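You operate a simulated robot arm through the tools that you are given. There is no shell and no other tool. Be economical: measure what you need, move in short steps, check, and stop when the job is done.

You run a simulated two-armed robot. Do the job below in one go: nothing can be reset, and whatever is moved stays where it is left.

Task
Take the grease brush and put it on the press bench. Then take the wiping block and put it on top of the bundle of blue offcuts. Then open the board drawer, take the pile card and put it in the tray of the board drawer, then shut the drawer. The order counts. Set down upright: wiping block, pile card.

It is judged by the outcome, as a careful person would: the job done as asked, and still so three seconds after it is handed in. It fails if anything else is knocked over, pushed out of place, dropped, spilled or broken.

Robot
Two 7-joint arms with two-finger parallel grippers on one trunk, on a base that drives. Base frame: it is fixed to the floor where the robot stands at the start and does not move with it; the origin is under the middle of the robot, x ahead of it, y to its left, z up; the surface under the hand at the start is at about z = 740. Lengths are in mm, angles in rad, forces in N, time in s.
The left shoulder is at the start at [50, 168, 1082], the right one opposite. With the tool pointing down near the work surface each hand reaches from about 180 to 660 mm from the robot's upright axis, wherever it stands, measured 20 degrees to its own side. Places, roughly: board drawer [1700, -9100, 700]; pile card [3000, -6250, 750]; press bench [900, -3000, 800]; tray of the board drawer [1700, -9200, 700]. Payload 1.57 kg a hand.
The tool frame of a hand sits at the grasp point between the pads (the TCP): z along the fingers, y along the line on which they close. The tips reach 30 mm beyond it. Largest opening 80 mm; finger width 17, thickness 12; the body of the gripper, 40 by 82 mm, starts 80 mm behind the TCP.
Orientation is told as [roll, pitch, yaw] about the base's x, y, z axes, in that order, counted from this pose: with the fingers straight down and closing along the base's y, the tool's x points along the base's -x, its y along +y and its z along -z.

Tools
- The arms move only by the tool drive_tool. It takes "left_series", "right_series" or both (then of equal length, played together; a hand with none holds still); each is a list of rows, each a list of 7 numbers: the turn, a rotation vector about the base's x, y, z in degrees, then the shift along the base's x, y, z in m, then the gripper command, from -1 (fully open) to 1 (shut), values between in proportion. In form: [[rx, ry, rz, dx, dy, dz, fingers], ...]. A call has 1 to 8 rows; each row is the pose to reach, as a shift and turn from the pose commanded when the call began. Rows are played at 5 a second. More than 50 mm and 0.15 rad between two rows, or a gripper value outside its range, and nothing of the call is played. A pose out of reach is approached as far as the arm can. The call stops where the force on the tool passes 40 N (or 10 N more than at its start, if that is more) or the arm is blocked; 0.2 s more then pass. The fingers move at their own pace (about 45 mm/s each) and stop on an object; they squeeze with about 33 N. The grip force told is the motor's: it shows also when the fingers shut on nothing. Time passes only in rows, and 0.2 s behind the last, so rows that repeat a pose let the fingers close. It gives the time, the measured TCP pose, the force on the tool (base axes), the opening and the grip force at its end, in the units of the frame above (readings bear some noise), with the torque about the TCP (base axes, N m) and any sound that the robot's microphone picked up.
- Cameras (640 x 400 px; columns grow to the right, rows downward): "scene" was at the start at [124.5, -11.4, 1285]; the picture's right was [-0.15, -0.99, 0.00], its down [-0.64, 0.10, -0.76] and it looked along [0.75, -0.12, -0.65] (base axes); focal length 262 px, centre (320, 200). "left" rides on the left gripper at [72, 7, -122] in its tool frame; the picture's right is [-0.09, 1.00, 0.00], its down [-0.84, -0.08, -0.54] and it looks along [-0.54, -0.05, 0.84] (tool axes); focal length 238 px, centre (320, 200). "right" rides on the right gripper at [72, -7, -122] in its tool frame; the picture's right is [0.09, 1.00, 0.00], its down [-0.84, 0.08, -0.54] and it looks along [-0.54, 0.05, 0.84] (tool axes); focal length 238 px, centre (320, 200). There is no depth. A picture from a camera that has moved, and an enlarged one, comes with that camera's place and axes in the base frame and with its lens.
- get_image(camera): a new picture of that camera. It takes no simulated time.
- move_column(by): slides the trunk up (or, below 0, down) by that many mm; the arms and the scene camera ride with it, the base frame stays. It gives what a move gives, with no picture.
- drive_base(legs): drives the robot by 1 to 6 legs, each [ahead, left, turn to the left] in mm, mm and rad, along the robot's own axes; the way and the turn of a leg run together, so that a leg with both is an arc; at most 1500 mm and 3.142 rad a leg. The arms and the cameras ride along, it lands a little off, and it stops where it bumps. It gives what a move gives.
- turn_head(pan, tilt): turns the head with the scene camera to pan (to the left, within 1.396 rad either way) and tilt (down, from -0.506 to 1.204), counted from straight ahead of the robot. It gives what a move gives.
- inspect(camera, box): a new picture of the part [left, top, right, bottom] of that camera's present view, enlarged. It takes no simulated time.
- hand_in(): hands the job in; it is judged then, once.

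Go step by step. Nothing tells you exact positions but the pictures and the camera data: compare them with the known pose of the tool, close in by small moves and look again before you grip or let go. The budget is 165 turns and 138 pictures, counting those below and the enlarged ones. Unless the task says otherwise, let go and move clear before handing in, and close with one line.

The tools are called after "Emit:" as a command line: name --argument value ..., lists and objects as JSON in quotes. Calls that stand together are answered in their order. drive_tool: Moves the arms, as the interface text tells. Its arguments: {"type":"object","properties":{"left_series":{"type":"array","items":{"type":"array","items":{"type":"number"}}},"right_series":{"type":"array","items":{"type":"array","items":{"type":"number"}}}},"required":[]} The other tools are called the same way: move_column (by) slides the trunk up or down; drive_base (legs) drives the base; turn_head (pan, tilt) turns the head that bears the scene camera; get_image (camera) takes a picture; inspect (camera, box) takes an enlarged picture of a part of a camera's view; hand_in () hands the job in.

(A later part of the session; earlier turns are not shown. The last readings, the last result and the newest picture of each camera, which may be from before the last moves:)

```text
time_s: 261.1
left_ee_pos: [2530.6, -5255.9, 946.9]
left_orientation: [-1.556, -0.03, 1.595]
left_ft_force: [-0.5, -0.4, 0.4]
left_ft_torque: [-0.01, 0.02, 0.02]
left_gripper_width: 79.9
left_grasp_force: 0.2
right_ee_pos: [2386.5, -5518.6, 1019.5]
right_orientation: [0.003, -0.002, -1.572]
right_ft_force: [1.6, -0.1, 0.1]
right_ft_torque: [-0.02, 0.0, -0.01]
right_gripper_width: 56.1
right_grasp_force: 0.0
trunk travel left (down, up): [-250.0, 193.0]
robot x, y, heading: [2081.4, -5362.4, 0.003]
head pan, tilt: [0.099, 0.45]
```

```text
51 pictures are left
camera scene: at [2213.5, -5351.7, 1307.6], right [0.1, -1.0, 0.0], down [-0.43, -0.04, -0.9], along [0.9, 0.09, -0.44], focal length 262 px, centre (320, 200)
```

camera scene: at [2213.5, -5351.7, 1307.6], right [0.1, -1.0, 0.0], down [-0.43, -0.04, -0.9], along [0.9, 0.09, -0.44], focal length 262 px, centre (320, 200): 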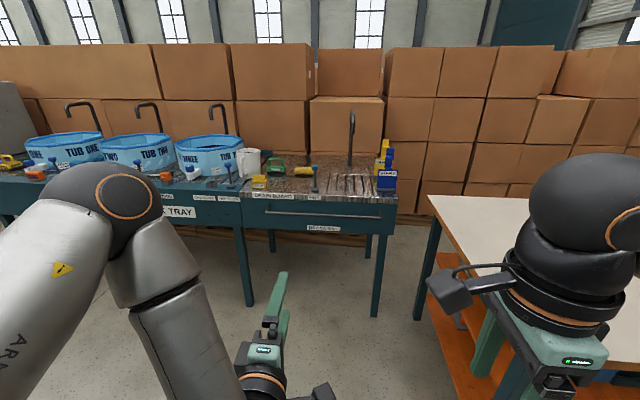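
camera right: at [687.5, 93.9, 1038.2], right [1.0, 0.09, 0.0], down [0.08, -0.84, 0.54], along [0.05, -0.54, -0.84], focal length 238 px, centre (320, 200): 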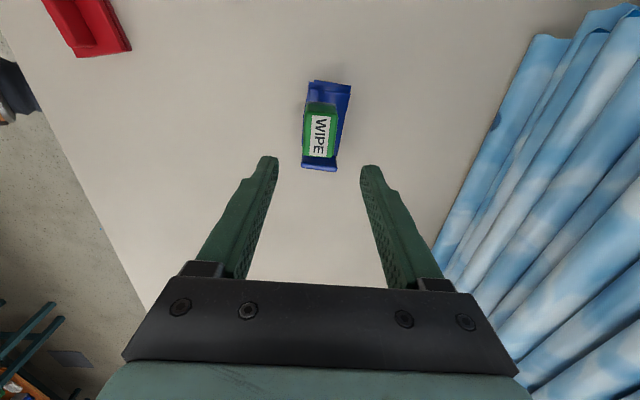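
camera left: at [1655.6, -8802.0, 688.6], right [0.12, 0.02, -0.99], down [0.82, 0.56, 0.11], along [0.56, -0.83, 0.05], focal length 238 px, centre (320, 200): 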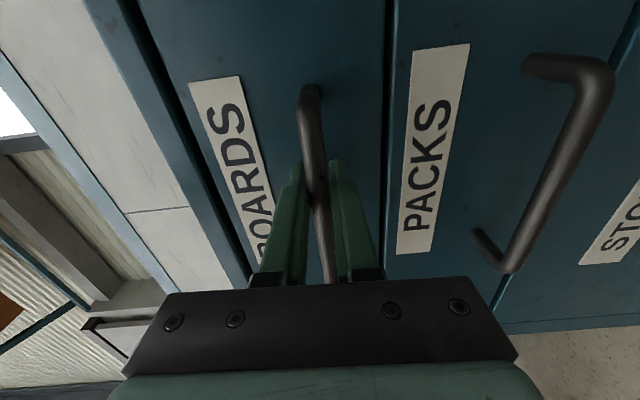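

The leak bench leaves only a narrow slot beyond x≈3250. I turn to face -y and sidestep to about [3000,-5400].

Emit:
drive_base --legs '[[0, 0, -1.571], [0, 920, 0]]'

Emit:
turn_head --pan 0.15 --tilt 0.7

Emit:
get_image --camera "scene"

Emit:
turn_head --pan 1.2 --tilt 0.9

Emit:
get_image --camera "scene"

```text
time_s: 273.1
left_ee_pos: [3080.5, -5811.4, 946.9]
left_orientation: [-1.555, -0.03, 0.023]
left_ft_force: [0.2, -0.4, -0.3]
left_ft_torque: [-0.01, 0.02, 0.01]
left_gripper_width: 79.8
left_grasp_force: 0.0
right_ee_pos: [2819.2, -5665.2, 1018.5]
right_orientation: [0.002, -0.003, 3.137]
right_ft_force: [0.1, 0.1, -0.3]
right_ft_torque: [0.01, 0.03, 0.01]
right_gripper_width: 56.0
right_grasp_force: 0.0
trunk travel left (down, up): [-250.0, 193.0]
robot x, y, heading: [2975.6, -5362.8, -1.574]
head pan, tilt: [0.099, 0.45]
```

```text
time_s: 273.9
left_ee_pos: [3081.5, -5811.0, 946.9]
left_orientation: [-1.555, -0.03, 0.023]
left_ft_force: [-1.3, -1.1, -0.2]
left_ft_torque: [0.0, 0.01, 0.01]
left_gripper_width: 79.9
left_grasp_force: 0.1
right_ee_pos: [2818.3, -5665.1, 1018.9]
right_orientation: [0.002, -0.003, 3.138]
right_ft_force: [0.2, 0.2, -0.3]
right_ft_torque: [0.0, -0.01, 0.02]
right_gripper_width: 56.1
right_grasp_force: 0.1
trunk travel left (down, up): [-250.0, 193.0]
robot x, y, heading: [2974.6, -5361.1, -1.574]
head pan, tilt: [0.15, 0.7]
```

```text
50 pictures are left
camera scene: at [2988.7, -5484.5, 1285.4], right [-0.99, -0.15, 0.0], down [-0.09, 0.64, -0.77], along [0.11, -0.76, -0.64], focal length 262 px, centre (320, 200)
```

scene: 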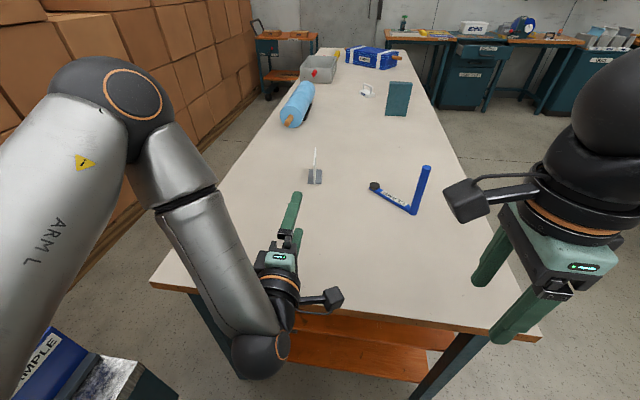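

```text
time_s: 275.2
left_ee_pos: [3082.1, -5811.4, 947.1]
left_orientation: [-1.554, -0.029, 0.022]
left_ft_force: [0.5, 0.2, -0.1]
left_ft_torque: [0.0, 0.0, 0.02]
left_gripper_width: 79.8
left_grasp_force: 0.0
right_ee_pos: [2818.4, -5666.0, 1019.6]
right_orientation: [0.002, -0.001, 3.138]
right_ft_force: [0.8, 0.5, -0.4]
right_ft_torque: [-0.01, -0.01, -0.03]
right_gripper_width: 55.9
right_grasp_force: 0.1
trunk travel left (down, up): [-250.0, 193.0]
robot x, y, heading: [2975.8, -5362.5, -1.577]
head pan, tilt: [1.201, 0.901]
```

```text
49 pictures are left
camera scene: at [3046.6, -5428.0, 1269.2], right [-0.36, -0.93, 0.0], down [-0.73, 0.29, -0.62], along [0.58, -0.23, -0.78], focal length 262 px, centre (320, 200)
```

scene: 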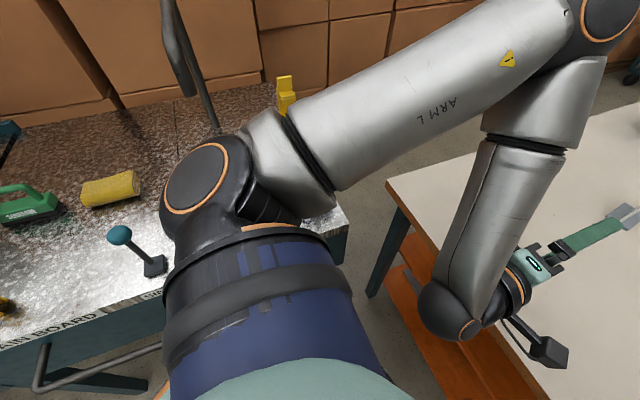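

The card, edge-on to me, is at about [3110,-6195] with the table top near z≈770. It needs a long reach, so I turn the left hand to lean 45° forward with the fingers closing along x.

Emit:
drive_tool --left_series '[[2.93, -7.08, -2.93, 0, 0, 0.01, -1], [5.86, -14.16, -5.86, 0, 0, 0.02, -1], [8.79, -21.24, -8.79, 0, 0, 0.03, -1], [11.72, -28.3, -11.72, 0, 0, 0.04, -1], [14.65, -35.4, -14.65, 0, 0, 0.05, -1], [17.6, -42.5, -17.6, 0, 0, 0.05, -1]]'

Emit:
drive_tool --left_series '[[2.93, -7.08, -2.93, 0, 0, 0, -1], [5.86, -14.16, -5.86, 0, 0, 0, -1], [8.79, -21.24, -8.79, 0, 0, 0, -1], [11.72, -28.3, -11.72, 0, 0, 0, -1], [14.65, -35.4, -14.65, 0, 0, 0, -1], [17.6, -42.5, -17.6, 0, 0, 0, -1]]'

Emit:
get_image --camera "left"

```text
time_s: 276.6
left_ee_pos: [3080.8, -5812.3, 996.6]
left_orientation: [-1.063, -0.689, -0.493]
left_ft_force: [0.0, 0.4, 0.3]
left_ft_torque: [0.03, -0.04, 0.0]
left_gripper_width: 80.3
left_grasp_force: 0.1
right_ee_pos: [2819.0, -5666.8, 1019.4]
right_orientation: [0.001, -0.003, 3.14]
right_ft_force: [-0.5, 0.4, -0.6]
right_ft_torque: [-0.04, -0.01, -0.03]
right_gripper_width: 56.1
right_grasp_force: 0.1
trunk travel left (down, up): [-250.0, 193.0]
robot x, y, heading: [2973.9, -5359.7, -1.57]
head pan, tilt: [1.201, 0.901]
```

```text
time_s: 278.0
left_ee_pos: [3080.7, -5812.1, 997.4]
left_orientation: [0.05, -0.804, -1.62]
left_ft_force: [0.6, 0.2, 0.1]
left_ft_torque: [-0.01, -0.03, -0.01]
left_gripper_width: 80.0
left_grasp_force: 0.0
right_ee_pos: [2819.2, -5665.9, 1018.0]
right_orientation: [0.001, -0.003, 3.139]
right_ft_force: [-0.4, 0.4, 0.6]
right_ft_torque: [-0.01, 0.01, 0.02]
right_gripper_width: 56.0
right_grasp_force: 0.0
trunk travel left (down, up): [-250.0, 193.0]
robot x, y, heading: [2975.6, -5357.8, -1.574]
head pan, tilt: [1.201, 0.901]
```

```text
48 pictures are left
camera left: at [3087.1, -5674.5, 1028.7], right [0.99, -0.07, 0.1], down [-0.11, -0.19, 0.98], along [-0.05, -0.98, -0.19], focal length 238 px, centre (320, 200)
```

left: 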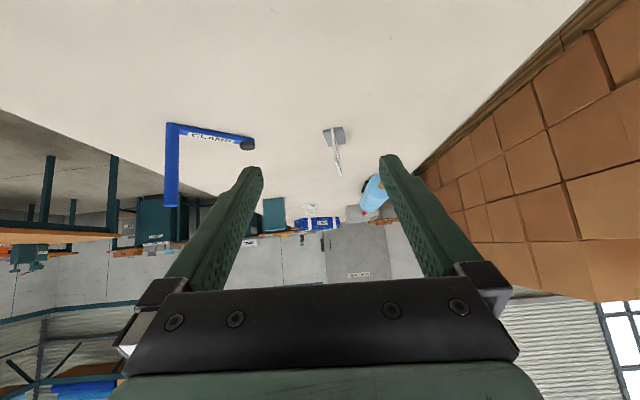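

The card is around [3110,-6230]. I drive 140 mm closer and extend the left hand partway.

Emit:
drive_base --legs '[[140, 0, 0]]'

Emit:
drive_tool --left_series '[[0, 0, 0, 0.004, -0.03, -0.02, -1], [0, 0, 0, 0.008, -0.06, -0.04, -1], [0, 0, 0, 0.012, -0.09, -0.06, -1], [0, 0, 0, 0.016, -0.12, -0.08, -1], [0, 0, 0, 0.02, -0.15, -0.1, -1]]'

Emit:
turn_head --pan 0.15 --tilt 0.7

Emit:
get_image --camera "scene"

Emit:
get_image --camera "left"

```text
time_s: 279.3
left_ee_pos: [3081.6, -5945.4, 996.4]
left_orientation: [0.048, -0.807, -1.613]
left_ft_force: [0.8, -0.5, 0.0]
left_ft_torque: [-0.02, -0.01, 0.03]
left_gripper_width: 80.1
left_grasp_force: 0.1
right_ee_pos: [2820.0, -5798.1, 1018.7]
right_orientation: [0.001, -0.003, 3.14]
right_ft_force: [0.0, -0.4, 1.0]
right_ft_torque: [-0.01, -0.06, -0.02]
right_gripper_width: 56.0
right_grasp_force: 0.1
trunk travel left (down, up): [-250.0, 193.0]
robot x, y, heading: [2971.9, -5494.5, -1.572]
head pan, tilt: [1.201, 0.901]
```

```text
time_s: 280.5
left_ee_pos: [3101.7, -6096.2, 894.6]
left_orientation: [0.048, -0.809, -1.613]
left_ft_force: [0.1, -0.1, 0.1]
left_ft_torque: [-0.02, 0.01, -0.07]
left_gripper_width: 80.0
left_grasp_force: 0.1
right_ee_pos: [2820.9, -5799.0, 1017.8]
right_orientation: [0.002, -0.001, 3.141]
right_ft_force: [-0.2, 0.4, -0.2]
right_ft_torque: [-0.03, 0.03, 0.01]
right_gripper_width: 56.2
right_grasp_force: 0.0
trunk travel left (down, up): [-250.0, 193.0]
robot x, y, heading: [2975.6, -5493.6, -1.571]
head pan, tilt: [1.201, 0.901]
```

```text
time_s: 281.8
left_ee_pos: [3101.6, -6094.9, 893.3]
left_orientation: [0.049, -0.807, -1.611]
left_ft_force: [0.7, 0.5, 0.2]
left_ft_torque: [0.03, 0.0, -0.02]
left_gripper_width: 80.0
left_grasp_force: 0.1
right_ee_pos: [2819.4, -5798.1, 1018.4]
right_orientation: [0.002, -0.002, 3.142]
right_ft_force: [0.3, -0.4, -0.3]
right_ft_torque: [0.04, 0.03, -0.01]
right_gripper_width: 56.4
right_grasp_force: 0.0
trunk travel left (down, up): [-250.0, 193.0]
robot x, y, heading: [2977.1, -5493.7, -1.572]
head pan, tilt: [0.15, 0.7]
```

```text
47 pictures are left
camera scene: at [2989.1, -5617.1, 1285.4], right [-0.99, -0.15, 0.0], down [-0.1, 0.64, -0.76], along [0.12, -0.76, -0.64], focal length 262 px, centre (320, 200)
```

scene: 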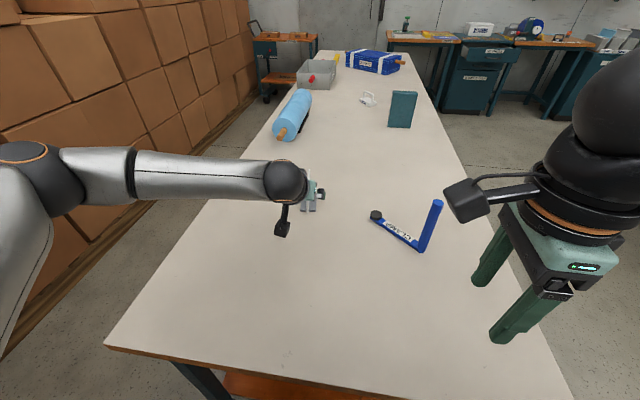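

```text
46 pictures are left
camera left: at [3108.0, -5956.5, 925.8], right [0.99, -0.07, 0.1], down [-0.11, -0.19, 0.98], along [-0.05, -0.98, -0.19], focal length 238 px, centre (320, 200)
```

left: 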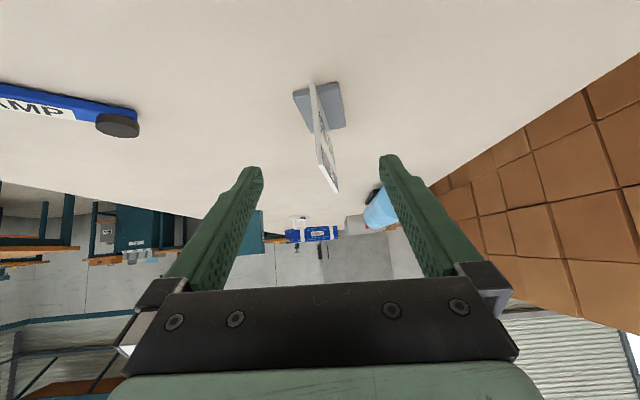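

The card is centred ahead. I zoom in to see its shape.

Emit:
inspect --camera "left" --box '[260, 70, 380, 200]'

```text
3.08 times, centred on (320, 135) of left
camera zoom: at [3108.0, -5956.5, 925.8], right [0.99, -0.07, 0.1], down [-0.11, -0.19, 0.98], along [-0.05, -0.98, -0.19], focal length 733 px, centre (320, 400)
```

zoom: 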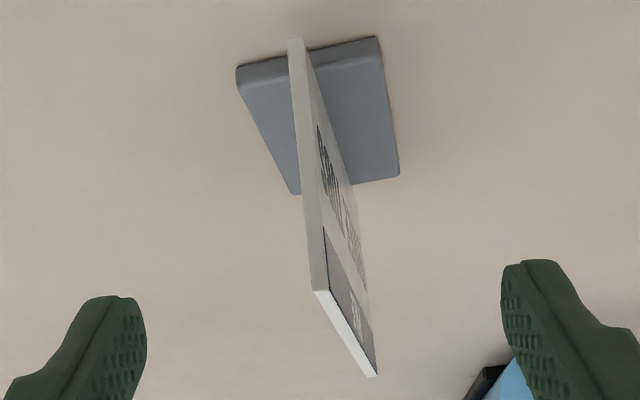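

The plate runs from about [3101,-6182] to [3116,-6295], top at z≈846. I yaw 6° and bring the fingers around the plate's upper middle.

Emit:
drive_tool --left_series '[[0, 0, 3, 0.001, -0.03, -0.01, -1], [0, 0, 6, 0.003, -0.06, -0.025, -1], [0, 0, 6, 0.004, -0.09, -0.04, -1], [0, 0, 6, 0.006, -0.115, -0.053, -1], [0, 0, 6, 0.006, -0.13, -0.063, -1], [0, 0, 6, 0.006, -0.13, -0.063, -1]]'

Emit:
get_image --camera "left"

```text
time_s: 283.2
left_ee_pos: [3107.8, -6225.3, 833.1]
left_orientation: [0.048, -0.808, -1.51]
left_ft_force: [-0.1, 0.0, -0.6]
left_ft_torque: [-0.04, -0.01, 0.0]
left_gripper_width: 80.0
left_grasp_force: 0.0
right_ee_pos: [2819.7, -5797.8, 1018.3]
right_orientation: [0.001, -0.002, 3.141]
right_ft_force: [0.0, 0.1, 0.8]
right_ft_torque: [-0.01, -0.02, 0.05]
right_gripper_width: 55.9
right_grasp_force: 0.2
trunk travel left (down, up): [-250.0, 193.0]
robot x, y, heading: [2973.9, -5494.6, -1.571]
head pan, tilt: [0.15, 0.7]
```

```text
44 pictures are left
camera left: at [3099.1, -6088.3, 864.1], right [0.99, 0.03, 0.1], down [-0.09, -0.2, 0.98], along [0.05, -0.98, -0.19], focal length 238 px, centre (320, 200)
```

left: 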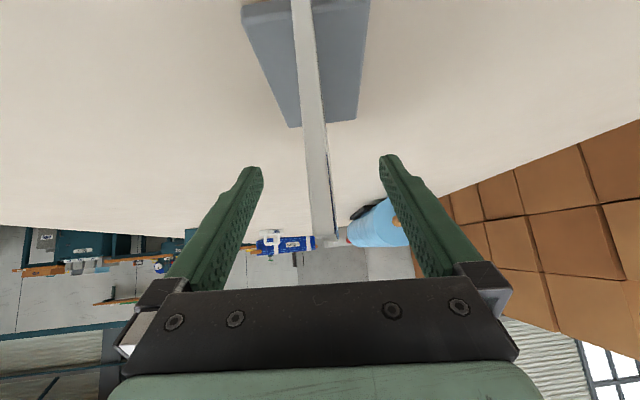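

The plate is centred between the fingers. I close.

Emit:
drive_tool --left_series '[[0, 0, 0, 0, 0, 0, 1], [0, 0, 0, 0, 0, 0, 1], [0, 0, 0, 0, 0, 0, 1], [0, 0, 0, 0, 0, 0, 1], [0, 0, 0, 0, 0, 0, 1], [0, 0, 0, 0, 0, 0, 1]]'

Emit:
get_image --camera "left"

```text
time_s: 284.6
left_ee_pos: [3106.9, -6227.1, 832.8]
left_orientation: [0.05, -0.805, -1.508]
left_ft_force: [-0.6, -1.0, 0.9]
left_ft_torque: [0.01, 0.03, 0.02]
left_gripper_width: 4.6
left_grasp_force: 25.3
right_ee_pos: [2818.6, -5799.6, 1018.3]
right_orientation: [0.001, -0.002, 3.142]
right_ft_force: [0.1, -1.0, 1.5]
right_ft_torque: [-0.02, 0.03, -0.02]
right_gripper_width: 56.0
right_grasp_force: 0.0
trunk travel left (down, up): [-250.0, 193.0]
robot x, y, heading: [2975.3, -5494.5, -1.569]
head pan, tilt: [0.15, 0.7]
```

```text
43 pictures are left
camera left: at [3099.4, -6088.3, 864.4], right [0.99, 0.03, 0.1], down [-0.09, -0.2, 0.98], along [0.05, -0.98, -0.19], focal length 238 px, centre (320, 200)
```

left: 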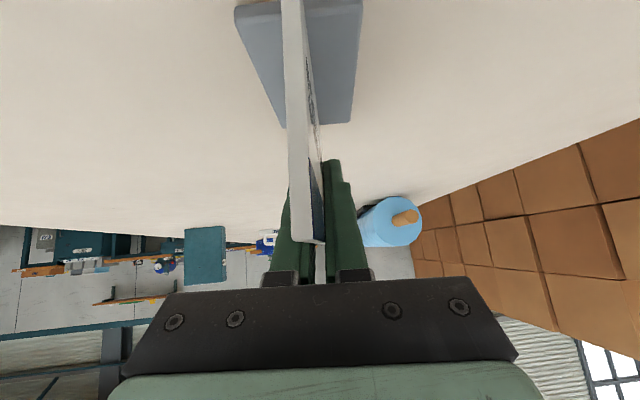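

Gripped at 4.6 mm. I lift and draw the card back.

Emit:
drive_tool --left_series '[[0, 0, 0, 0, 0, 0.03, 1], [0, 0, 0, 0, 0, 0.07, 1], [0, 0, 0, 0, 0.01, 0.11, 1], [0, 0, 0, 0, 0.05, 0.13, 1], [0, 0, 0, 0, 0.09, 0.15, 1], [0, 0, 0, 0, 0.13, 0.16, 1], [0, 0, 0, 0, 0.17, 0.17, 1], [0, 0, 0, 0, 0.21, 0.18, 1]]'

Emit:
get_image --camera "scene"

```text
time_s: 286.4
left_ee_pos: [3108.6, -6012.0, 1017.4]
left_orientation: [0.049, -0.808, -1.507]
left_ft_force: [-0.7, -0.6, 0.1]
left_ft_torque: [-0.02, 0.0, 0.0]
left_gripper_width: 4.1
left_grasp_force: 25.0
right_ee_pos: [2818.6, -5798.9, 1018.5]
right_orientation: [0.005, -0.002, 3.142]
right_ft_force: [0.3, 0.3, 0.1]
right_ft_torque: [0.0, -0.01, 0.01]
right_gripper_width: 55.8
right_grasp_force: 0.0
trunk travel left (down, up): [-250.0, 193.0]
robot x, y, heading: [2973.3, -5493.6, -1.572]
head pan, tilt: [0.15, 0.7]
```

```text
42 pictures are left
camera scene: at [2989.1, -5616.9, 1285.4], right [-0.99, -0.15, 0.0], down [-0.1, 0.64, -0.77], along [0.11, -0.76, -0.64], focal length 262 px, centre (320, 200)
```

scene: 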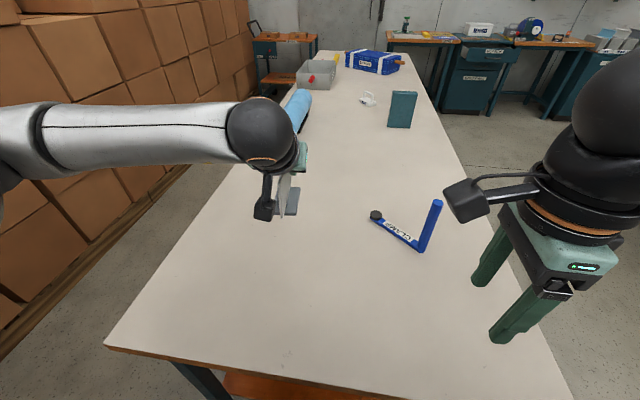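

The card is held securely. I back away and drive to the front of the open drawer.

Emit:
drive_base --legs '[[-130, 0, 0], [0, -920, 0], [1500, 0, 0], [1000, 0, 0], [0, -430, 0]]'

Emit:
turn_head --pan 0.1 --tilt 0.6

Emit:
get_image --camera "scene"

```text
time_s: 311.6
left_ee_pos: [1619.0, -8390.4, 1016.6]
left_orientation: [0.049, -0.806, -1.569]
left_ft_force: [1.0, -0.4, -0.4]
left_ft_torque: [0.0, -0.01, -0.05]
left_gripper_width: 4.7
left_grasp_force: 24.8
right_ee_pos: [1344.9, -8158.9, 1018.0]
right_orientation: [0.0, -0.001, 3.078]
right_ft_force: [0.0, 0.2, -0.7]
right_ft_torque: [-0.03, 0.01, 0.02]
right_gripper_width: 56.1
right_grasp_force: 0.1
trunk travel left (down, up): [-250.0, 193.0]
robot x, y, heading: [1517.0, -7867.9, -1.63]
head pan, tilt: [0.15, 0.7]
```

```text
time_s: 312.3
left_ee_pos: [1618.2, -8390.4, 1016.2]
left_orientation: [0.05, -0.807, -1.57]
left_ft_force: [-0.8, 0.3, -1.2]
left_ft_torque: [-0.04, 0.05, 0.02]
left_gripper_width: 4.5
left_grasp_force: 24.8
right_ee_pos: [1344.3, -8158.9, 1019.1]
right_orientation: [0.001, -0.002, 3.08]
right_ft_force: [0.7, 0.1, -0.3]
right_ft_torque: [0.01, 0.01, 0.03]
right_gripper_width: 55.9
right_grasp_force: 0.1
trunk travel left (down, up): [-250.0, 193.0]
robot x, y, heading: [1522.5, -7861.8, -1.629]
head pan, tilt: [0.099, 0.6]
```

```text
41 pictures are left
camera scene: at [1521.1, -7991.0, 1294.0], right [-1.0, -0.04, 0.0], down [-0.02, 0.56, -0.82], along [0.03, -0.82, -0.57], focal length 262 px, centre (320, 200)
```

scene: 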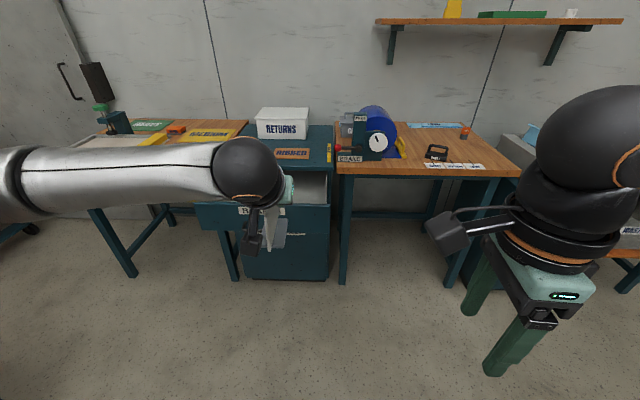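

The drawer is still open. I correct the heading, shift left 95 mm and come closer.

Emit:
drive_base --legs '[[0, 0, 0.058], [0, 95, 0], [300, 0, 0]]'

Emit:
turn_head --pan 0.2 --tilt 0.75

Emit:
get_image --camera "scene"

Emit:
get_image --camera "left"

```text
time_s: 315.8
left_ee_pos: [1741.5, -8687.6, 1017.0]
left_orientation: [0.05, -0.806, -1.508]
left_ft_force: [-0.4, 0.0, -0.1]
left_ft_torque: [0.01, -0.01, 0.0]
left_gripper_width: 4.5
left_grasp_force: 25.5
right_ee_pos: [1454.4, -8472.1, 1018.9]
right_orientation: [0.001, -0.002, 3.139]
right_ft_force: [0.4, -0.1, 0.1]
right_ft_torque: [0.03, -0.02, -0.01]
right_gripper_width: 56.1
right_grasp_force: 0.0
trunk travel left (down, up): [-250.0, 193.0]
robot x, y, heading: [1611.0, -8166.2, -1.571]
head pan, tilt: [0.099, 0.6]
```

```text
time_s: 316.5
left_ee_pos: [1741.7, -8686.8, 1015.8]
left_orientation: [0.048, -0.805, -1.508]
left_ft_force: [-0.4, -0.8, -0.5]
left_ft_torque: [-0.06, -0.03, -0.01]
left_gripper_width: 4.5
left_grasp_force: 25.3
right_ee_pos: [1454.8, -8472.2, 1018.2]
right_orientation: [0.003, -0.003, 3.14]
right_ft_force: [-0.4, -0.3, -0.6]
right_ft_torque: [0.0, 0.0, 0.0]
right_gripper_width: 56.0
right_grasp_force: 0.1
trunk travel left (down, up): [-250.0, 193.0]
robot x, y, heading: [1611.6, -8169.7, -1.57]
head pan, tilt: [0.201, 0.75]
```

```text
40 pictures are left
camera scene: at [1627.4, -8288.0, 1281.2], right [-0.98, -0.2, 0.0], down [-0.14, 0.67, -0.73], along [0.15, -0.72, -0.68], focal length 262 px, centre (320, 200)
```

scene: 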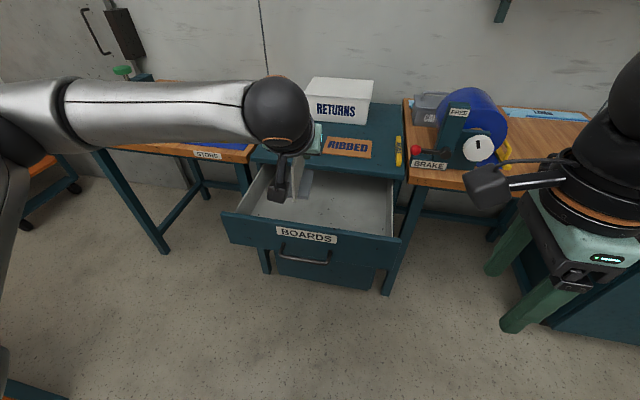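

```text
39 pictures are left
camera left: at [1733.4, -8549.2, 1048.2], right [0.99, 0.03, 0.1], down [-0.09, -0.2, 0.98], along [0.05, -0.98, -0.19], focal length 238 px, centre (320, 200)
```

left: 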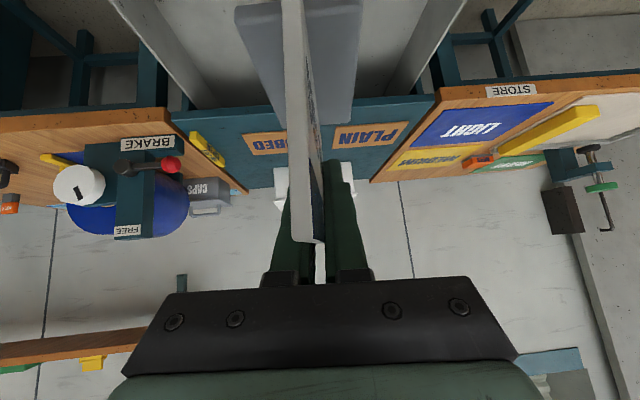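

I extend the left hand over the tray, then lower the column and check.

Emit:
drive_tool --left_series '[[0, 0, 0, 0, -0.04, 0, 1], [0, 0, 0, 0, -0.08, 0, 1], [0, 0, 0, 0, -0.12, 0, 1], [0, 0, 0, 0, -0.15, 0, 1], [0, 0, 0, 0, -0.15, 0, 1]]'

Emit:
move_column --by -130

Emit:
get_image --camera "scene"

Emit:
get_image --camera "left"

```text
time_s: 317.7
left_ee_pos: [1741.3, -8837.2, 1018.9]
left_orientation: [0.048, -0.807, -1.51]
left_ft_force: [-0.3, 0.4, 0.2]
left_ft_torque: [-0.02, -0.01, 0.01]
left_gripper_width: 4.3
left_grasp_force: 25.1
right_ee_pos: [1454.1, -8471.6, 1019.9]
right_orientation: [0.003, -0.003, 3.14]
right_ft_force: [0.0, -0.7, 0.5]
right_ft_torque: [0.0, 0.02, 0.01]
right_gripper_width: 56.3
right_grasp_force: 0.0
trunk travel left (down, up): [-250.0, 193.0]
robot x, y, heading: [1612.2, -8166.8, -1.57]
head pan, tilt: [0.201, 0.75]
```

```text
time_s: 319.3
left_ee_pos: [1741.3, -8838.4, 888.7]
left_orientation: [0.049, -0.806, -1.508]
left_ft_force: [0.2, 0.1, -1.0]
left_ft_torque: [-0.05, 0.01, -0.01]
left_gripper_width: 4.6
left_grasp_force: 24.8
right_ee_pos: [1452.8, -8472.6, 888.7]
right_orientation: [0.005, -0.002, 3.139]
right_ft_force: [-0.1, -0.2, -0.2]
right_ft_torque: [-0.02, 0.0, -0.01]
right_gripper_width: 56.1
right_grasp_force: 0.1
trunk travel left (down, up): [-120.0, 323.0]
robot x, y, heading: [1609.3, -8168.6, -1.575]
head pan, tilt: [0.201, 0.75]
```

```text
38 pictures are left
camera scene: at [1627.4, -8287.9, 1151.2], right [-0.98, -0.2, 0.0], down [-0.14, 0.67, -0.73], along [0.15, -0.72, -0.68], focal length 262 px, centre (320, 200)
```

scene: 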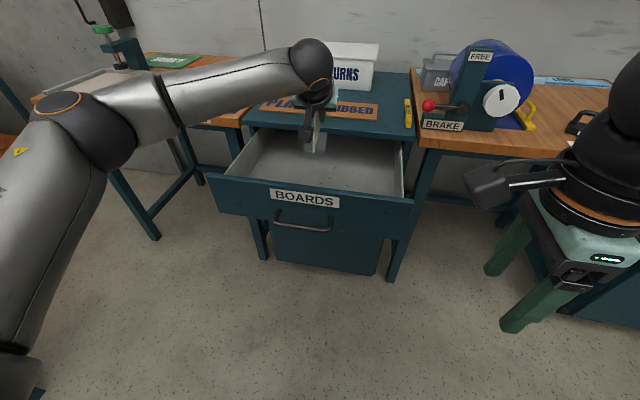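

```text
37 pictures are left
camera left: at [1733.0, -8699.8, 920.7], right [0.99, 0.03, 0.1], down [-0.09, -0.2, 0.98], along [0.05, -0.98, -0.19], focal length 238 px, centre (320, 200)
```

left: 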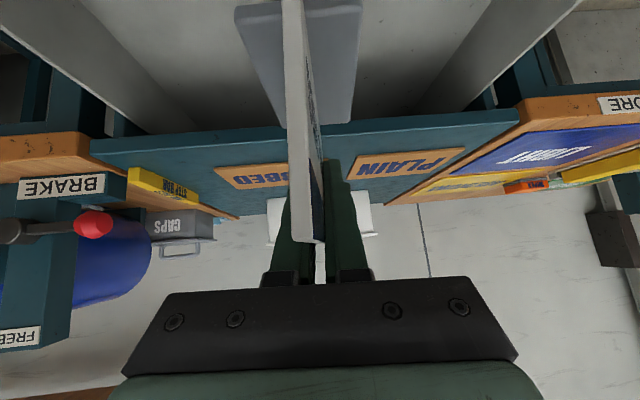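

Good alignment. I lower further by column, then look before contact.

Emit:
move_column --by -85

Emit:
inspect --camera "scene" --box '[190, 60, 430, 210]'

Emit:
get_image --camera "left"

```text
time_s: 320.5
left_ee_pos: [1741.5, -8837.5, 803.3]
left_orientation: [0.048, -0.805, -1.508]
left_ft_force: [0.1, 0.2, -0.5]
left_ft_torque: [-0.06, 0.02, -0.01]
left_gripper_width: 4.3
left_grasp_force: 24.9
right_ee_pos: [1454.5, -8473.1, 803.6]
right_orientation: [0.004, -0.002, 3.139]
right_ft_force: [-0.1, 0.2, 0.5]
right_ft_torque: [-0.01, -0.02, 0.01]
right_gripper_width: 56.3
right_grasp_force: 0.1
trunk travel left (down, up): [-35.0, 408.0]
robot x, y, heading: [1611.7, -8167.9, -1.566]
head pan, tilt: [0.201, 0.75]
```

```text
2.67 times, centred on (310, 135) of scene
camera zoom: at [1627.4, -8287.9, 1066.2], right [-0.98, -0.2, 0.0], down [-0.14, 0.67, -0.73], along [0.15, -0.72, -0.68], focal length 700 px, centre (347, 373)
```

zoom: 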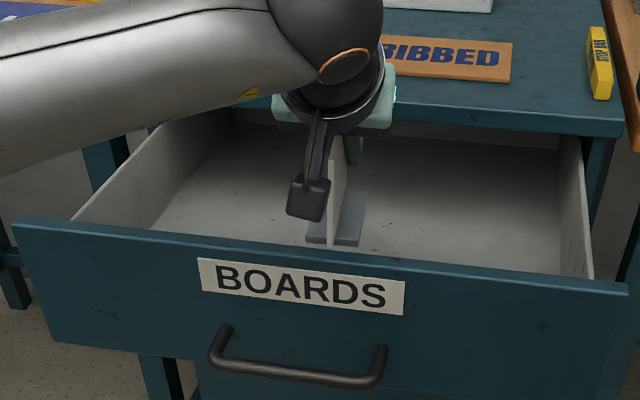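

```text
35 pictures are left
camera left: at [1732.9, -8699.8, 835.7], right [0.99, 0.03, 0.1], down [-0.09, -0.2, 0.98], along [0.05, -0.98, -0.19], focal length 238 px, centre (320, 200)
```

left: 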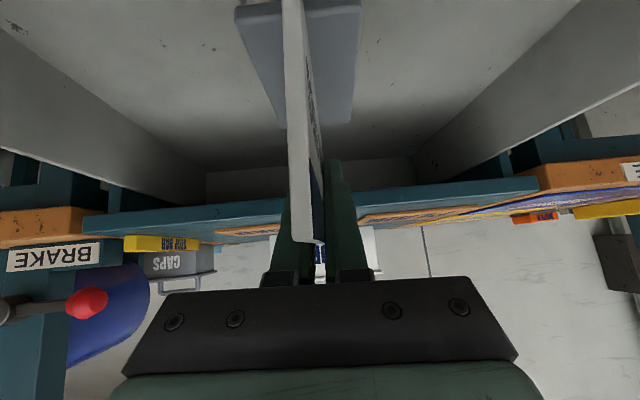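

I lower by small steps until the card's base touches the tray.

Emit:
drive_tool --left_series '[[0, 0, 0, 0, 0, -0.006, 1], [0, 0, 0, 0, 0, -0.012, 1], [0, 0, 0, 0, 0, -0.018, 1], [0, 0, 0, 0, 0, -0.018, 1]]'

Emit:
inspect --camera "scene" --box '[260, 90, 380, 170]'

```text
time_s: 321.5
left_ee_pos: [1740.0, -8835.8, 785.6]
left_orientation: [0.049, -0.806, -1.507]
left_ft_force: [-0.1, 0.2, -0.7]
left_ft_torque: [-0.02, 0.0, -0.02]
left_gripper_width: 4.5
left_grasp_force: 24.7
right_ee_pos: [1452.7, -8472.6, 803.1]
right_orientation: [0.001, -0.002, 3.141]
right_ft_force: [-0.5, 0.1, 0.8]
right_ft_torque: [-0.03, 0.01, 0.01]
right_gripper_width: 55.8
right_grasp_force: 0.0
trunk travel left (down, up): [-35.0, 408.0]
robot x, y, heading: [1610.7, -8168.5, -1.57]
head pan, tilt: [0.201, 0.75]
```

```text
5.00 times, centred on (320, 130) of scene
camera zoom: at [1627.4, -8288.0, 1066.1], right [-0.98, -0.2, 0.0], down [-0.14, 0.67, -0.73], along [0.15, -0.72, -0.68], focal length 1312 px, centre (320, 550)
```

zoom: 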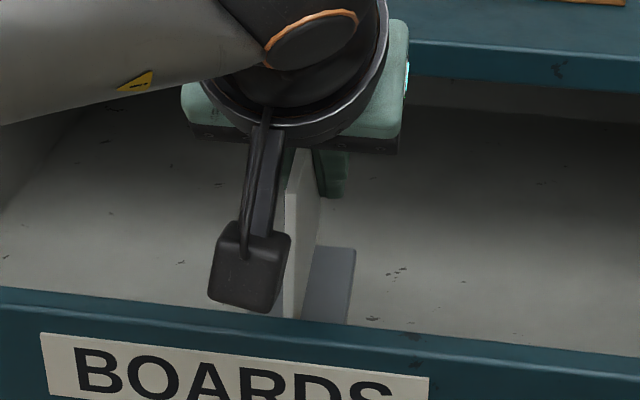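

No contact yet; continue.

Emit:
drive_tool --left_series '[[0, 0, 0, 0, 0, -0.005, 1], [0, 0, 0, 0, 0, -0.01, 1], [0, 0, 0, 0, 0, -0.014, 1], [0, 0, 0, 0, 0, -0.014, 1]]'

Emit:
drive_tool --left_series '[[0, 0, 0, 0, 0, -0.004, 1], [0, 0, 0, 0, 0, -0.008, 1], [0, 0, 0, 0, 0, -0.008, 1]]'

```text
time_s: 322.5
left_ee_pos: [1741.9, -8836.7, 771.1]
left_orientation: [0.048, -0.807, -1.509]
left_ft_force: [-1.0, 0.3, -1.1]
left_ft_torque: [0.0, 0.03, -0.01]
left_gripper_width: 4.3
left_grasp_force: 25.0
right_ee_pos: [1453.6, -8472.6, 803.9]
right_orientation: [0.0, -0.002, 3.14]
right_ft_force: [0.1, -0.1, -0.7]
right_ft_torque: [-0.05, -0.01, 0.01]
right_gripper_width: 55.9
right_grasp_force: 0.0
trunk travel left (down, up): [-35.0, 408.0]
robot x, y, heading: [1609.1, -8172.0, -1.573]
head pan, tilt: [0.201, 0.75]
```

```text
time_s: 323.3
left_ee_pos: [1741.3, -8837.8, 764.5]
left_orientation: [0.049, -0.806, -1.508]
left_ft_force: [0.2, 0.1, -1.0]
left_ft_torque: [0.01, -0.01, 0.01]
left_gripper_width: 4.6
left_grasp_force: 25.5
right_ee_pos: [1453.7, -8471.6, 804.8]
right_orientation: [0.005, -0.001, 3.142]
right_ft_force: [0.3, 0.2, -1.0]
right_ft_torque: [0.01, 0.01, 0.03]
right_gripper_width: 55.9
right_grasp_force: 0.0
trunk travel left (down, up): [-35.0, 408.0]
robot x, y, heading: [1611.6, -8167.9, -1.572]
head pan, tilt: [0.201, 0.75]
```

Still free; a look from the wrist, then continue.

Emit:
drive_tool --left_series '[[0, 0, 0, 0, 0, -0.005, 1], [0, 0, 0, 0, 0, -0.01, 1], [0, 0, 0, 0, 0, -0.01, 1]]'

Emit:
get_image --camera "left"

Emit:
inspect --camera "scene" --box '[260, 90, 380, 170]'

```text
time_s: 324.1
left_ee_pos: [1742.8, -8835.8, 753.6]
left_orientation: [0.048, -0.807, -1.507]
left_ft_force: [0.5, -0.2, -0.1]
left_ft_torque: [0.01, -0.01, 0.01]
left_gripper_width: 4.6
left_grasp_force: 24.8
right_ee_pos: [1454.9, -8472.4, 803.3]
right_orientation: [0.004, -0.001, 3.14]
right_ft_force: [0.4, 0.1, 0.3]
right_ft_torque: [-0.01, -0.02, -0.05]
right_gripper_width: 55.7
right_grasp_force: 0.1
trunk travel left (down, up): [-35.0, 408.0]
robot x, y, heading: [1610.1, -8169.7, -1.574]
head pan, tilt: [0.201, 0.75]
```

```text
33 pictures are left
camera left: at [1733.9, -8699.0, 786.2], right [0.99, 0.03, 0.1], down [-0.09, -0.2, 0.98], along [0.05, -0.98, -0.19], focal length 238 px, centre (320, 200)
```

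left: 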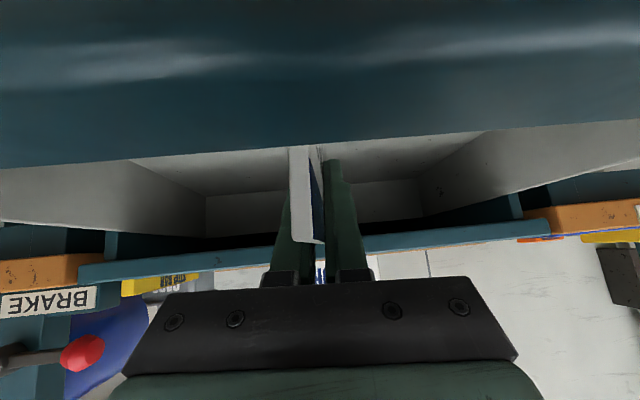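

```text
5.00 times, centred on (320, 130) of scene
camera zoom: at [1627.4, -8288.0, 1066.1], right [-0.98, -0.2, 0.0], down [-0.14, 0.67, -0.73], along [0.15, -0.72, -0.68], focal length 1312 px, centre (320, 550)
```

zoom: 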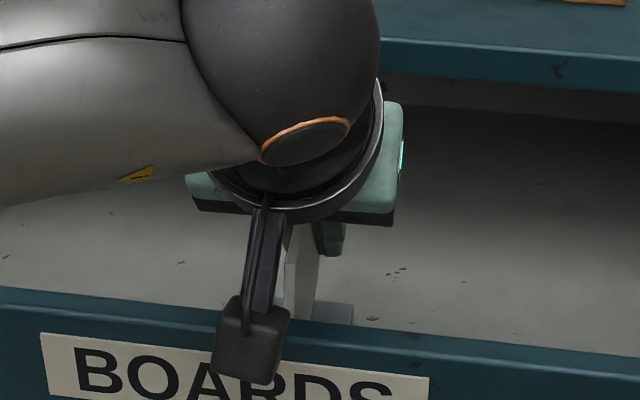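

The wrist camera hangs just in front of the drawer panel. I shift 22 mm back toward me so its mount stays clear, and keep lowering gently.

Emit:
drive_tool --left_series '[[0, 0, 0, 0, 0.012, 0, 1], [0, 0, 0, 0, 0.022, 0, 1], [0, 0, 0, 0, 0.022, -0.004, 1], [0, 0, 0, 0, 0.022, -0.008, 1], [0, 0, 0, 0, 0.022, -0.008, 1]]'

Emit:
inspect --camera "scene" --box '[240, 80, 400, 190]'

```text
time_s: 325.3
left_ee_pos: [1741.4, -8816.3, 745.6]
left_orientation: [0.05, -0.805, -1.508]
left_ft_force: [-0.1, 0.8, 0.1]
left_ft_torque: [-0.02, -0.01, 0.03]
left_gripper_width: 4.8
left_grasp_force: 25.5
right_ee_pos: [1454.8, -8472.6, 803.5]
right_orientation: [0.004, -0.001, 3.14]
right_ft_force: [0.0, 0.3, 0.0]
right_ft_torque: [0.01, -0.03, -0.03]
right_gripper_width: 56.1
right_grasp_force: 0.0
trunk travel left (down, up): [-35.0, 408.0]
robot x, y, heading: [1611.9, -8169.5, -1.57]
head pan, tilt: [0.201, 0.75]
```

```text
3.64 times, centred on (320, 135) of scene
camera zoom: at [1627.4, -8287.9, 1066.1], right [-0.98, -0.2, 0.0], down [-0.14, 0.67, -0.73], along [0.15, -0.72, -0.68], focal length 954 px, centre (320, 436)
```

zoom: 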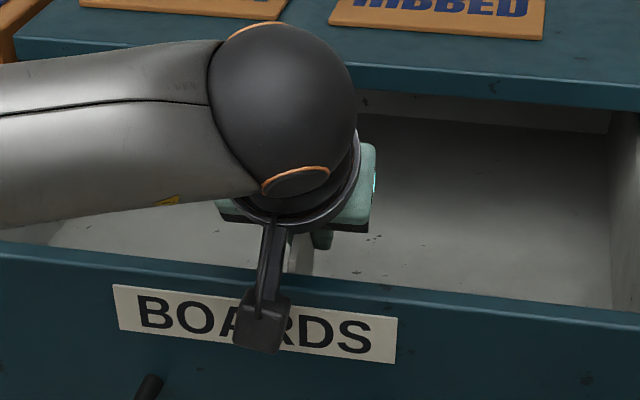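

Still free. Continue in small steps.

Emit:
drive_tool --left_series '[[0, 0, 0, 0, 0, -0.004, 1], [0, 0, 0, 0, 0, -0.008, 1], [0, 0, 0, 0, 0, -0.008, 1]]'

Emit:
drive_tool --left_series '[[0, 0, 0, 0, 0, -0.004, 1], [0, 0, 0, 0, 0, -0.006, 1], [0, 0, 0, 0, 0, -0.006, 1]]'

Emit:
inspect --camera "scene" --box '[240, 80, 400, 190]'

```text
time_s: 326.1
left_ee_pos: [1740.9, -8816.6, 740.1]
left_orientation: [0.049, -0.807, -1.508]
left_ft_force: [-0.6, 0.5, -1.0]
left_ft_torque: [-0.01, -0.02, -0.01]
left_gripper_width: 4.6
left_grasp_force: 25.0
right_ee_pos: [1454.2, -8473.4, 803.7]
right_orientation: [0.004, -0.002, 3.139]
right_ft_force: [0.1, 0.2, 0.0]
right_ft_torque: [0.04, 0.04, 0.01]
right_gripper_width: 55.8
right_grasp_force: 0.1
trunk travel left (down, up): [-35.0, 408.0]
robot x, y, heading: [1609.4, -8170.4, -1.571]
head pan, tilt: [0.201, 0.75]
```

```text
time_s: 326.9
left_ee_pos: [1742.4, -8815.1, 732.3]
left_orientation: [0.05, -0.808, -1.508]
left_ft_force: [0.3, -3.1, 0.9]
left_ft_torque: [-0.02, 0.0, 0.05]
left_gripper_width: 4.7
left_grasp_force: 25.2
right_ee_pos: [1454.3, -8472.8, 803.4]
right_orientation: [0.001, -0.003, 3.14]
right_ft_force: [-0.9, 0.3, 0.4]
right_ft_torque: [-0.03, 0.0, 0.0]
right_gripper_width: 56.2
right_grasp_force: 0.1
trunk travel left (down, up): [-35.0, 408.0]
robot x, y, heading: [1611.7, -8168.5, -1.571]
head pan, tilt: [0.201, 0.75]
```

```text
3.64 times, centred on (320, 135) of scene
camera zoom: at [1627.4, -8288.0, 1066.1], right [-0.98, -0.2, 0.0], down [-0.14, 0.67, -0.73], along [0.15, -0.72, -0.68], focal length 954 px, centre (320, 436)
```

zoom: 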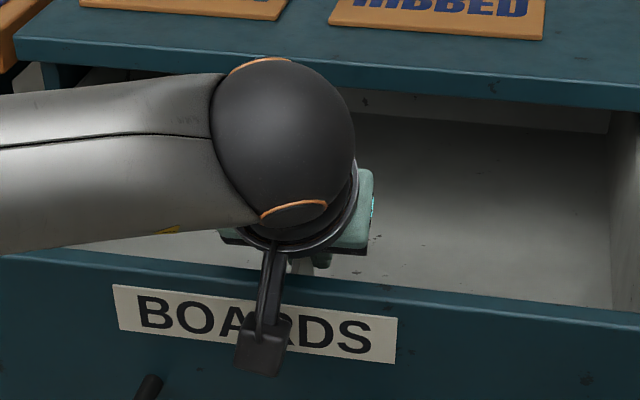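

A small -3 N in y hints at first touch; one more small step.

Emit:
drive_tool --left_series '[[0, 0, 0, 0, 0, -0.002, 1], [0, 0, 0, 0, 0, -0.004, 1], [0, 0, 0, 0, 0, -0.004, 1]]'

Emit:
get_image --camera "left"

```text
time_s: 327.7
left_ee_pos: [1741.9, -8814.1, 728.3]
left_orientation: [0.049, -0.807, -1.508]
left_ft_force: [-0.5, -1.0, 0.0]
left_ft_torque: [-0.03, 0.03, 0.01]
left_gripper_width: 4.6
left_grasp_force: 25.3
right_ee_pos: [1453.5, -8471.2, 804.6]
right_orientation: [0.001, -0.002, 3.14]
right_ft_force: [0.3, 0.0, 0.2]
right_ft_torque: [-0.01, 0.02, 0.0]
right_gripper_width: 55.9
right_grasp_force: 0.1
trunk travel left (down, up): [-35.0, 408.0]
robot x, y, heading: [1608.3, -8168.5, -1.571]
head pan, tilt: [0.201, 0.75]
```

```text
29 pictures are left
camera left: at [1732.7, -8677.4, 758.4], right [0.99, 0.03, 0.1], down [-0.09, -0.2, 0.98], along [0.05, -0.98, -0.19], focal length 238 px, centre (320, 200)
```

left: 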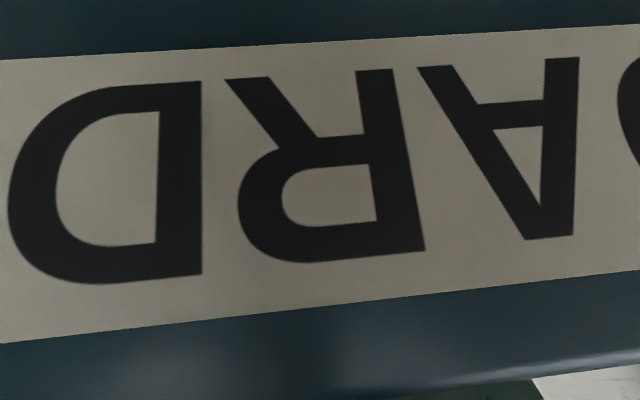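

Still clear. Continue with 3 mm steps.

Emit:
drive_tool --left_series '[[0, 0, 0, 0, 0, -0.003, 1], [0, 0, 0, 0, 0, -0.006, 1], [0, 0, 0, 0, 0, -0.006, 1]]'

Emit:
drive_tool --left_series '[[0, 0, 0, 0, 0, -0.003, 1], [0, 0, 0, 0, 0, -0.006, 1], [0, 0, 0, 0, 0, -0.006, 1]]'

Emit:
inspect --camera "scene" --box '[240, 80, 400, 190]'

```text
time_s: 328.5
left_ee_pos: [1741.9, -8815.0, 722.2]
left_orientation: [0.048, -0.807, -1.507]
left_ft_force: [0.9, -1.5, 0.5]
left_ft_torque: [-0.05, -0.01, 0.01]
left_gripper_width: 4.5
left_grasp_force: 25.1
right_ee_pos: [1453.8, -8472.2, 803.8]
right_orientation: [0.002, -0.001, 3.138]
right_ft_force: [0.0, -0.3, -0.2]
right_ft_torque: [0.0, -0.01, -0.05]
right_gripper_width: 56.1
right_grasp_force: 0.1
trunk travel left (down, up): [-35.0, 408.0]
robot x, y, heading: [1604.5, -8170.3, -1.573]
head pan, tilt: [0.201, 0.75]
```

```text
time_s: 329.3
left_ee_pos: [1740.7, -8815.3, 719.0]
left_orientation: [0.046, -0.809, -1.508]
left_ft_force: [1.3, 1.6, 10.4]
left_ft_torque: [0.8, 0.25, -0.12]
left_gripper_width: 4.4
left_grasp_force: 25.1
right_ee_pos: [1453.9, -8470.5, 803.0]
right_orientation: [0.004, -0.002, 3.14]
right_ft_force: [-0.5, 0.2, 0.0]
right_ft_torque: [0.0, -0.03, -0.01]
right_gripper_width: 56.1
right_grasp_force: 0.1
trunk travel left (down, up): [-35.0, 408.0]
robot x, y, heading: [1611.5, -8168.3, -1.569]
head pan, tilt: [0.201, 0.75]
```

```text
3.64 times, centred on (320, 135) of scene
camera zoom: at [1627.3, -8287.0, 1066.4], right [-0.98, -0.2, 0.0], down [-0.14, 0.67, -0.73], along [0.15, -0.72, -0.68], focal length 954 px, centre (320, 436)
```

zoom: 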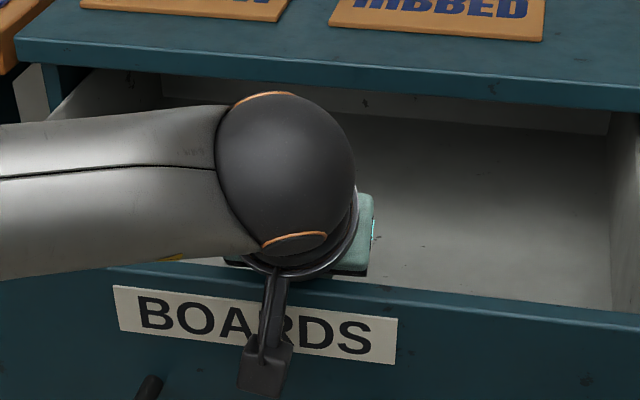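

There is contact at TCP z≈719, either the base on the tray or the hand on the front panel. To tell them apart, I lift 5 mm, shift 8 mm back and lower again: only panel contact would come higher.

Emit:
drive_tool --left_series '[[0, 0, 0, 0, 0, 0.005, 1], [0, 0, 0, 0, 0.008, 0.005, 1], [0, 0, 0, 0, 0.008, 0.003, 1], [0, 0, 0, 0, 0.008, 0.003, 1]]'

Emit:
drive_tool --left_series '[[0, 0, 0, 0, 0, -0.002, 1], [0, 0, 0, 0, 0, -0.003, 1], [0, 0, 0, 0, 0, -0.003, 1]]'

```text
time_s: 330.3
left_ee_pos: [1741.3, -8807.7, 720.5]
left_orientation: [0.049, -0.806, -1.508]
left_ft_force: [-0.1, 0.2, -0.9]
left_ft_torque: [0.01, 0.0, -0.03]
left_gripper_width: 4.6
left_grasp_force: 25.5
right_ee_pos: [1453.6, -8472.2, 804.0]
right_orientation: [0.002, -0.003, 3.139]
right_ft_force: [-0.6, -0.3, 0.1]
right_ft_torque: [-0.01, -0.02, -0.01]
right_gripper_width: 56.1
right_grasp_force: 0.0
trunk travel left (down, up): [-35.0, 408.0]
robot x, y, heading: [1606.2, -8167.9, -1.57]
head pan, tilt: [0.201, 0.75]
```

```text
time_s: 331.1
left_ee_pos: [1741.3, -8807.8, 719.0]
left_orientation: [0.047, -0.81, -1.508]
left_ft_force: [0.9, 1.7, 11.8]
left_ft_torque: [0.83, 0.27, -0.1]
left_gripper_width: 4.5
left_grasp_force: 25.1
right_ee_pos: [1453.3, -8472.7, 803.3]
right_orientation: [0.002, -0.002, 3.141]
right_ft_force: [0.2, -0.8, 0.2]
right_ft_torque: [-0.01, -0.02, -0.02]
right_gripper_width: 56.0
right_grasp_force: 0.0
trunk travel left (down, up): [-35.0, 408.0]
robot x, y, heading: [1608.7, -8164.9, -1.57]
head pan, tilt: [0.201, 0.75]
```

Same contact height and torque, so it is the card's base on the tray floor. I press slightly and release.

Emit:
drive_tool --left_series '[[0, 0, 0, 0, 0, -0.002, 1], [0, 0, 0, 0, 0, -0.003, 1], [0, 0, 0, 0, 0, -0.002, 0.8], [0, 0, 0, 0, 0, -0.001, 0.4], [0, 0, 0, 0, 0, 0, 0], [0, 0, 0, 0, 0, 0, -0.3], [0, 0, 0, 0, 0, 0, -0.3]]'

Emit:
inspect --camera "scene" --box '[240, 80, 400, 190]'

```text
time_s: 332.7
left_ee_pos: [1741.9, -8806.6, 718.2]
left_orientation: [0.047, -0.809, -1.507]
left_ft_force: [2.7, -1.7, 21.0]
left_ft_torque: [2.25, 0.46, -0.3]
left_gripper_width: 52.0
left_grasp_force: 0.0
right_ee_pos: [1455.2, -8471.2, 804.9]
right_orientation: [0.005, -0.003, 3.141]
right_ft_force: [0.4, 0.1, 0.5]
right_ft_torque: [-0.01, -0.01, -0.01]
right_gripper_width: 55.9
right_grasp_force: 0.1
trunk travel left (down, up): [-35.0, 408.0]
robot x, y, heading: [1608.4, -8168.3, -1.567]
head pan, tilt: [0.201, 0.75]
```

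```text
3.64 times, centred on (320, 135) of scene
camera zoom: at [1627.2, -8286.5, 1066.4], right [-0.98, -0.2, 0.0], down [-0.14, 0.67, -0.73], along [0.15, -0.72, -0.68], focal length 954 px, centre (320, 436)
```

zoom: 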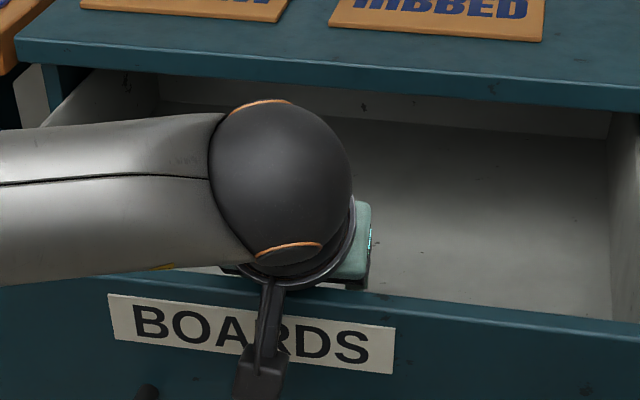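

Released; the hand is also touching the panel edge, so I raise straight up carefully and look at the card.

Emit:
drive_tool --left_series '[[0, 0, 0, 0, 0, 0.01, -0.3], [0, 0, 0, 0, 0, 0.03, -0.5], [0, 0, 0, 0, 0, 0.06, -0.5], [0, 0, 0, 0, 0.005, 0.1, -0.5], [0, 0, 0, 0, 0.02, 0.14, -0.5], [0, 0, 0, 0, 0.05, 0.17, -0.5]]'

Emit:
get_image --camera "left"

Emit:
inspect --camera "scene" --box '[200, 60, 420, 200]'

```text
time_s: 334.1
left_ee_pos: [1741.6, -8758.9, 883.1]
left_orientation: [0.05, -0.807, -1.509]
left_ft_force: [0.7, 0.1, 0.2]
left_ft_torque: [-0.01, 0.0, 0.01]
left_gripper_width: 59.9
left_grasp_force: 0.1
right_ee_pos: [1453.8, -8472.8, 804.6]
right_orientation: [0.003, -0.001, 3.139]
right_ft_force: [-0.5, -0.4, 0.8]
right_ft_torque: [0.03, 0.02, -0.02]
right_gripper_width: 56.1
right_grasp_force: 0.0
trunk travel left (down, up): [-35.0, 408.0]
robot x, y, heading: [1608.2, -8168.2, -1.571]
head pan, tilt: [0.201, 0.75]
```

```text
26 pictures are left
camera left: at [1733.0, -8620.4, 916.2], right [0.99, 0.03, 0.1], down [-0.09, -0.2, 0.98], along [0.05, -0.98, -0.19], focal length 238 px, centre (320, 200)
```

left: 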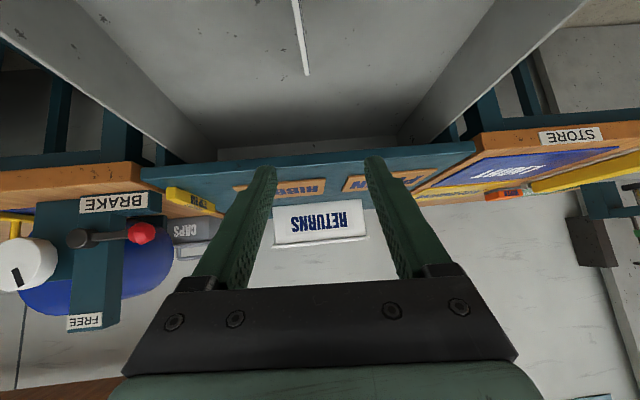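

```text
2.86 times, centred on (310, 130) of scene
camera zoom: at [1627.4, -8288.0, 1066.1], right [-0.98, -0.2, 0.0], down [-0.14, 0.67, -0.73], along [0.15, -0.72, -0.68], focal length 750 px, centre (349, 400)
```

zoom: 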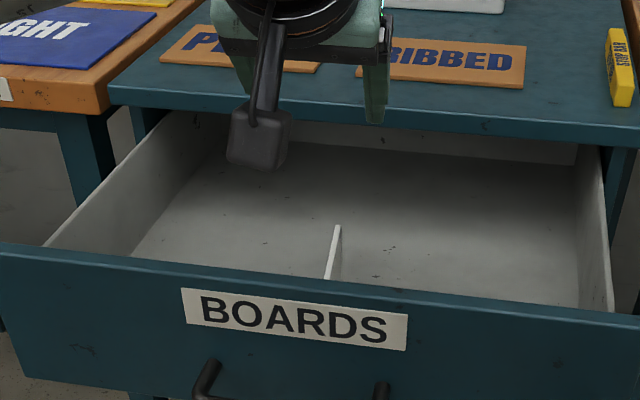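

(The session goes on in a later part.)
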